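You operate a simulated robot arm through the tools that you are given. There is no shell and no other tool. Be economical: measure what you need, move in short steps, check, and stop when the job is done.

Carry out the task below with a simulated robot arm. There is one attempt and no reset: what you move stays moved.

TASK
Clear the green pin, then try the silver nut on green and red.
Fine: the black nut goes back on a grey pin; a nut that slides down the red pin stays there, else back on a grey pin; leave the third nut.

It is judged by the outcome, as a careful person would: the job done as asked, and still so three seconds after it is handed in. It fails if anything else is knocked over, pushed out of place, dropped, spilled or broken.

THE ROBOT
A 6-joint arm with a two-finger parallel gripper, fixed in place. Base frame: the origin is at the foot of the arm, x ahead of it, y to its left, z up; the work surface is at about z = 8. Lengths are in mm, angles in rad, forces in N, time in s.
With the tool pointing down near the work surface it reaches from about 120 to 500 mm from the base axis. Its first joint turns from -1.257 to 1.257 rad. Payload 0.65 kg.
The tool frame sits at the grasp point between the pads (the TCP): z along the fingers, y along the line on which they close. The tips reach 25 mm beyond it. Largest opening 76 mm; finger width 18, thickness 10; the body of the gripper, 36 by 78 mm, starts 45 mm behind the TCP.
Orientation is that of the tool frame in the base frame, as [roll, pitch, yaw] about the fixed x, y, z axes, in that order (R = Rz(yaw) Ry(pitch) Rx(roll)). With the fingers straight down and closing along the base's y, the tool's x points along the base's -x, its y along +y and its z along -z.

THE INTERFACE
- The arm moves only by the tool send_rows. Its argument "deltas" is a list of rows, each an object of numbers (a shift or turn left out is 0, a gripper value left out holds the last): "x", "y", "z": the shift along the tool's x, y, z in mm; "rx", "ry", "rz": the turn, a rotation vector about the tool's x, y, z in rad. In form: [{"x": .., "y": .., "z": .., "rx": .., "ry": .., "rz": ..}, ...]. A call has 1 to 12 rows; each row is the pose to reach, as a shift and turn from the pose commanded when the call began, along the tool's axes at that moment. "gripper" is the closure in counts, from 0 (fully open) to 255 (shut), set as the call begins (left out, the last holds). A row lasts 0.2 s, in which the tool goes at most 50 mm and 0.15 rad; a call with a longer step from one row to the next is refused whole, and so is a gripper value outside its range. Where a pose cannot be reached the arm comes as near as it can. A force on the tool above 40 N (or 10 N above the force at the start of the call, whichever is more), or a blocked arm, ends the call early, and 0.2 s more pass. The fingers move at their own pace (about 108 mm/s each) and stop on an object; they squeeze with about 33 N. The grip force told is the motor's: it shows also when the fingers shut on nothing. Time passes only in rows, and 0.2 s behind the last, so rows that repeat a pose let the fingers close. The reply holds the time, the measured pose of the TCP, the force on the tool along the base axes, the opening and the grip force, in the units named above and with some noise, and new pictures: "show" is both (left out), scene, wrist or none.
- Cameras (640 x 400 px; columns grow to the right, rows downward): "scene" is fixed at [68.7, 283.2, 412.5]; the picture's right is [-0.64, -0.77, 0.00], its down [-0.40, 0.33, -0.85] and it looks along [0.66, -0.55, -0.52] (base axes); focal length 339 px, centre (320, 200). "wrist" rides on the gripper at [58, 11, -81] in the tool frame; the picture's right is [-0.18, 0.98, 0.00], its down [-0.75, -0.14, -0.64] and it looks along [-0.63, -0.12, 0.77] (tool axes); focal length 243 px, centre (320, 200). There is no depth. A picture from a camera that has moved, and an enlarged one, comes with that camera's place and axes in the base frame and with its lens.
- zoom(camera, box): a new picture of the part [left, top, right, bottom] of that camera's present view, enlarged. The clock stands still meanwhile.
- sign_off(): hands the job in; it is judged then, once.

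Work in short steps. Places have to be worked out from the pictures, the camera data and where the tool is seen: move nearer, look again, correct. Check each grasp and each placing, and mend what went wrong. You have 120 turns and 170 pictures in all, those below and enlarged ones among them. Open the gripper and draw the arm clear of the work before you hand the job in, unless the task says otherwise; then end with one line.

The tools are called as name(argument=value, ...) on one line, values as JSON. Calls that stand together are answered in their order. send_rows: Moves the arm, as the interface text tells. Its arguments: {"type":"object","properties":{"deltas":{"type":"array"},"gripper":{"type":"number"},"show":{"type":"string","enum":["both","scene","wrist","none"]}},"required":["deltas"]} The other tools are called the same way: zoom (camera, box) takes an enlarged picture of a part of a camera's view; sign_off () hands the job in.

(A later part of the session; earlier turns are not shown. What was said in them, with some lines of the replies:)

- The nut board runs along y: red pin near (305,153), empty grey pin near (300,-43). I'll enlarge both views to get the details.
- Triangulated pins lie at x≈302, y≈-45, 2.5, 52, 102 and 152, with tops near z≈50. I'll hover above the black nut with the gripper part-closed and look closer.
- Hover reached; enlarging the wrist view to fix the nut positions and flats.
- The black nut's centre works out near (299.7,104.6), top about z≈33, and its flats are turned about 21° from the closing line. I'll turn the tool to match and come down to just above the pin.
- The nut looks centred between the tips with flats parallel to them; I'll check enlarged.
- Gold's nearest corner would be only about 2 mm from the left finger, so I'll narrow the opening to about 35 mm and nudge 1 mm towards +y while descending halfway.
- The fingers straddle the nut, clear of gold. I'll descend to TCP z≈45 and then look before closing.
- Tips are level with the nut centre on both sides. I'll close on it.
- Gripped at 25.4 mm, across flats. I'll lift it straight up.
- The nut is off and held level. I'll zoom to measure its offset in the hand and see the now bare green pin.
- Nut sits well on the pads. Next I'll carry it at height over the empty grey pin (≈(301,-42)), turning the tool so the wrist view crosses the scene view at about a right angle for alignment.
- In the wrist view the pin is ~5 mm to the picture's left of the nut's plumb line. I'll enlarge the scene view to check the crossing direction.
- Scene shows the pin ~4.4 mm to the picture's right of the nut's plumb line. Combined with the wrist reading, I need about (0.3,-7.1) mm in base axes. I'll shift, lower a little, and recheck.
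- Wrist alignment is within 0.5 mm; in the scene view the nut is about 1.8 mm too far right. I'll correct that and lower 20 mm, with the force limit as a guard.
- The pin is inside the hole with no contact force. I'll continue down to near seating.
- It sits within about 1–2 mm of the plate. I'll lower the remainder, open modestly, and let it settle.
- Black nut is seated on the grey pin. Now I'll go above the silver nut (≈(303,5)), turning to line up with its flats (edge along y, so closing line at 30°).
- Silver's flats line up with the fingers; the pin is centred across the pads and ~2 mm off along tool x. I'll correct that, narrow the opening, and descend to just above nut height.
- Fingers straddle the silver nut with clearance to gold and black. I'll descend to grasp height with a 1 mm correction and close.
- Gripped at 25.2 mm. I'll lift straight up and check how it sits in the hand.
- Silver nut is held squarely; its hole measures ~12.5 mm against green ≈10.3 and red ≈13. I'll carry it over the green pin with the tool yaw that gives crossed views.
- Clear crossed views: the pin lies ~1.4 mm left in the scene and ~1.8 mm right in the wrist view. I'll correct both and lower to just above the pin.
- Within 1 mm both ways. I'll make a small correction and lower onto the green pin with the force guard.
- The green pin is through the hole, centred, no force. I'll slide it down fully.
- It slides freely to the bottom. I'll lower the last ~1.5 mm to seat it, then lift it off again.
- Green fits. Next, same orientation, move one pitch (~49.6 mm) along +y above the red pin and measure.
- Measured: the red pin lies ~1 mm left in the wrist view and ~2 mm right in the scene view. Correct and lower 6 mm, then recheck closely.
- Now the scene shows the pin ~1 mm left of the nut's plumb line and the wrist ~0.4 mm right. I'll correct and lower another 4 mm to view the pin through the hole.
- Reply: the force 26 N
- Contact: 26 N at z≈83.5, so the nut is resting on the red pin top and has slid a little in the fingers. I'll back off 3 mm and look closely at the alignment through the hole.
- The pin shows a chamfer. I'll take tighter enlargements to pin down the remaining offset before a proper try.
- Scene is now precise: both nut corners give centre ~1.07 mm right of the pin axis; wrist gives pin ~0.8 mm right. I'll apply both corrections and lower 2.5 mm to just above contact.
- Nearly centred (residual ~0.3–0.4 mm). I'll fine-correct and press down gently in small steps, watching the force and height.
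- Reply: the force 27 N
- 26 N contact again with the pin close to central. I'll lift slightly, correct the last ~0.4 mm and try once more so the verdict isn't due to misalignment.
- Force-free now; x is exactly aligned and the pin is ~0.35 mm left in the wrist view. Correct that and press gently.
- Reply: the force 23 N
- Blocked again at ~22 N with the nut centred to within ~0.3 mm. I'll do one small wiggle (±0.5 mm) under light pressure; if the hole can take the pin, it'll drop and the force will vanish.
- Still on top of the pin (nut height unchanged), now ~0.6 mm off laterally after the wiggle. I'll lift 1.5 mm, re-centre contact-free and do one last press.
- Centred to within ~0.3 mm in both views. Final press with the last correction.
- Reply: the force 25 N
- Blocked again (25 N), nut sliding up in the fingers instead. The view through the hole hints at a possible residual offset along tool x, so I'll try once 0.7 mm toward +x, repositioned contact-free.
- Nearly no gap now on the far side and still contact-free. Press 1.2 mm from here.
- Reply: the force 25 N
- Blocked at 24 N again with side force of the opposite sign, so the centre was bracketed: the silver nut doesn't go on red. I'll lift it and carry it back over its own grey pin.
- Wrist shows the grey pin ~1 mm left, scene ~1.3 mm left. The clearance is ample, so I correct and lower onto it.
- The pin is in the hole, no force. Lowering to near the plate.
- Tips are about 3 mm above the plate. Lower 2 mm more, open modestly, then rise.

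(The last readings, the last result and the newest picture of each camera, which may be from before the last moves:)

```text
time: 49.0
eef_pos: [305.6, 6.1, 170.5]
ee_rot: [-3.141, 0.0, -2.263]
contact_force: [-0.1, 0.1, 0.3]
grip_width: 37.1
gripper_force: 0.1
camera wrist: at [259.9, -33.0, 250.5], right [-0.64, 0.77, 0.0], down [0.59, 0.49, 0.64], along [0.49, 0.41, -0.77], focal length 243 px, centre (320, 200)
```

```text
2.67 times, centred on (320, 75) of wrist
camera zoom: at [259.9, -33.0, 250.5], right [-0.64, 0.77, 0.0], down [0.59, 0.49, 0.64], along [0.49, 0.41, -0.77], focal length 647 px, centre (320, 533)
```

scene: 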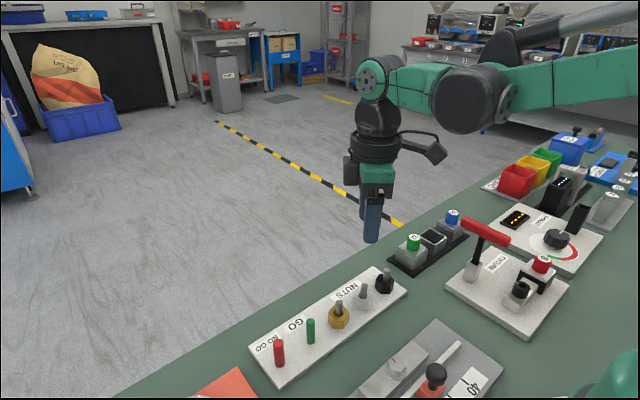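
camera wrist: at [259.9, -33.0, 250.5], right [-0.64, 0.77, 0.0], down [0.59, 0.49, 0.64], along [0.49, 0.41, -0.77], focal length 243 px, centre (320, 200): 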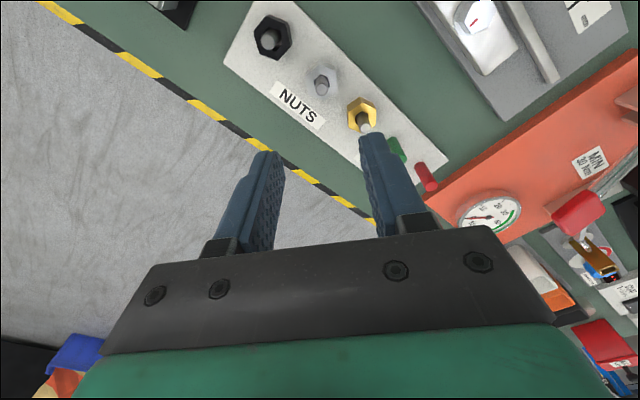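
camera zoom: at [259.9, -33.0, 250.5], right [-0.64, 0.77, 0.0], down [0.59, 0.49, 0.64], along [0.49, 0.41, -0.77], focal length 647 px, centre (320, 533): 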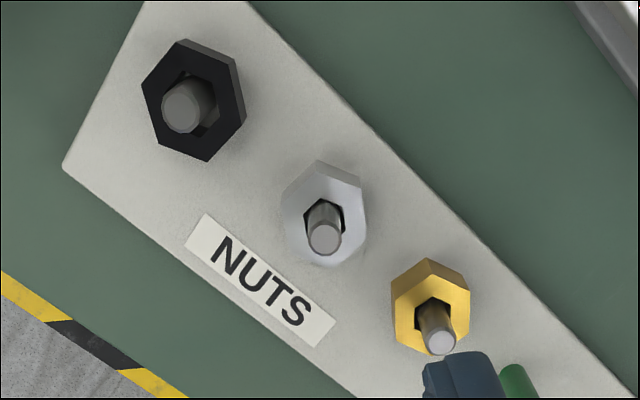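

All three nuts are flat on grey pins; green and red are bare and the board hasn't moved. I'll open the gripper fully and rise clear.

send_rows(deltas=[{"z": -30}, {"z": -60}, {"z": -60}], gripper=0, show="scene")

```text
time: 49.8
eef_pos: [304.3, 6.3, 233.1]
ee_rot: [3.141, 0.001, -2.263]
contact_force: [-1.1, 0.4, -0.3]
grip_width: 76.0
gripper_force: 0.0
```

scene: 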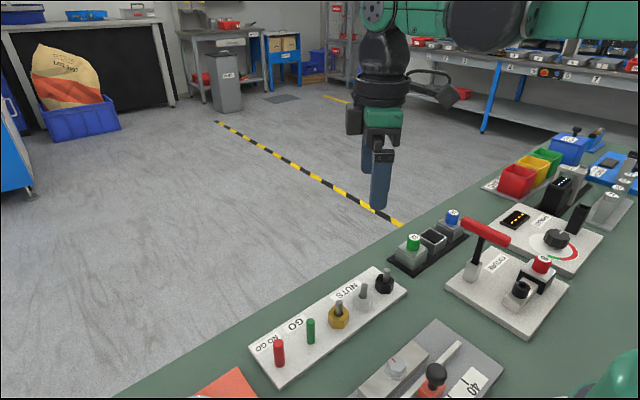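

The arm is clear and everything is in place, so I'm handing the job in.

sign_off()

```text
The job is handed in.
```

The green pin is clear, with the black nut now on the end grey pin. The silver nut slid fully down green but was blocked on red after several centred tries, so it's back on its own grey pin. I left the gold nut untouched.
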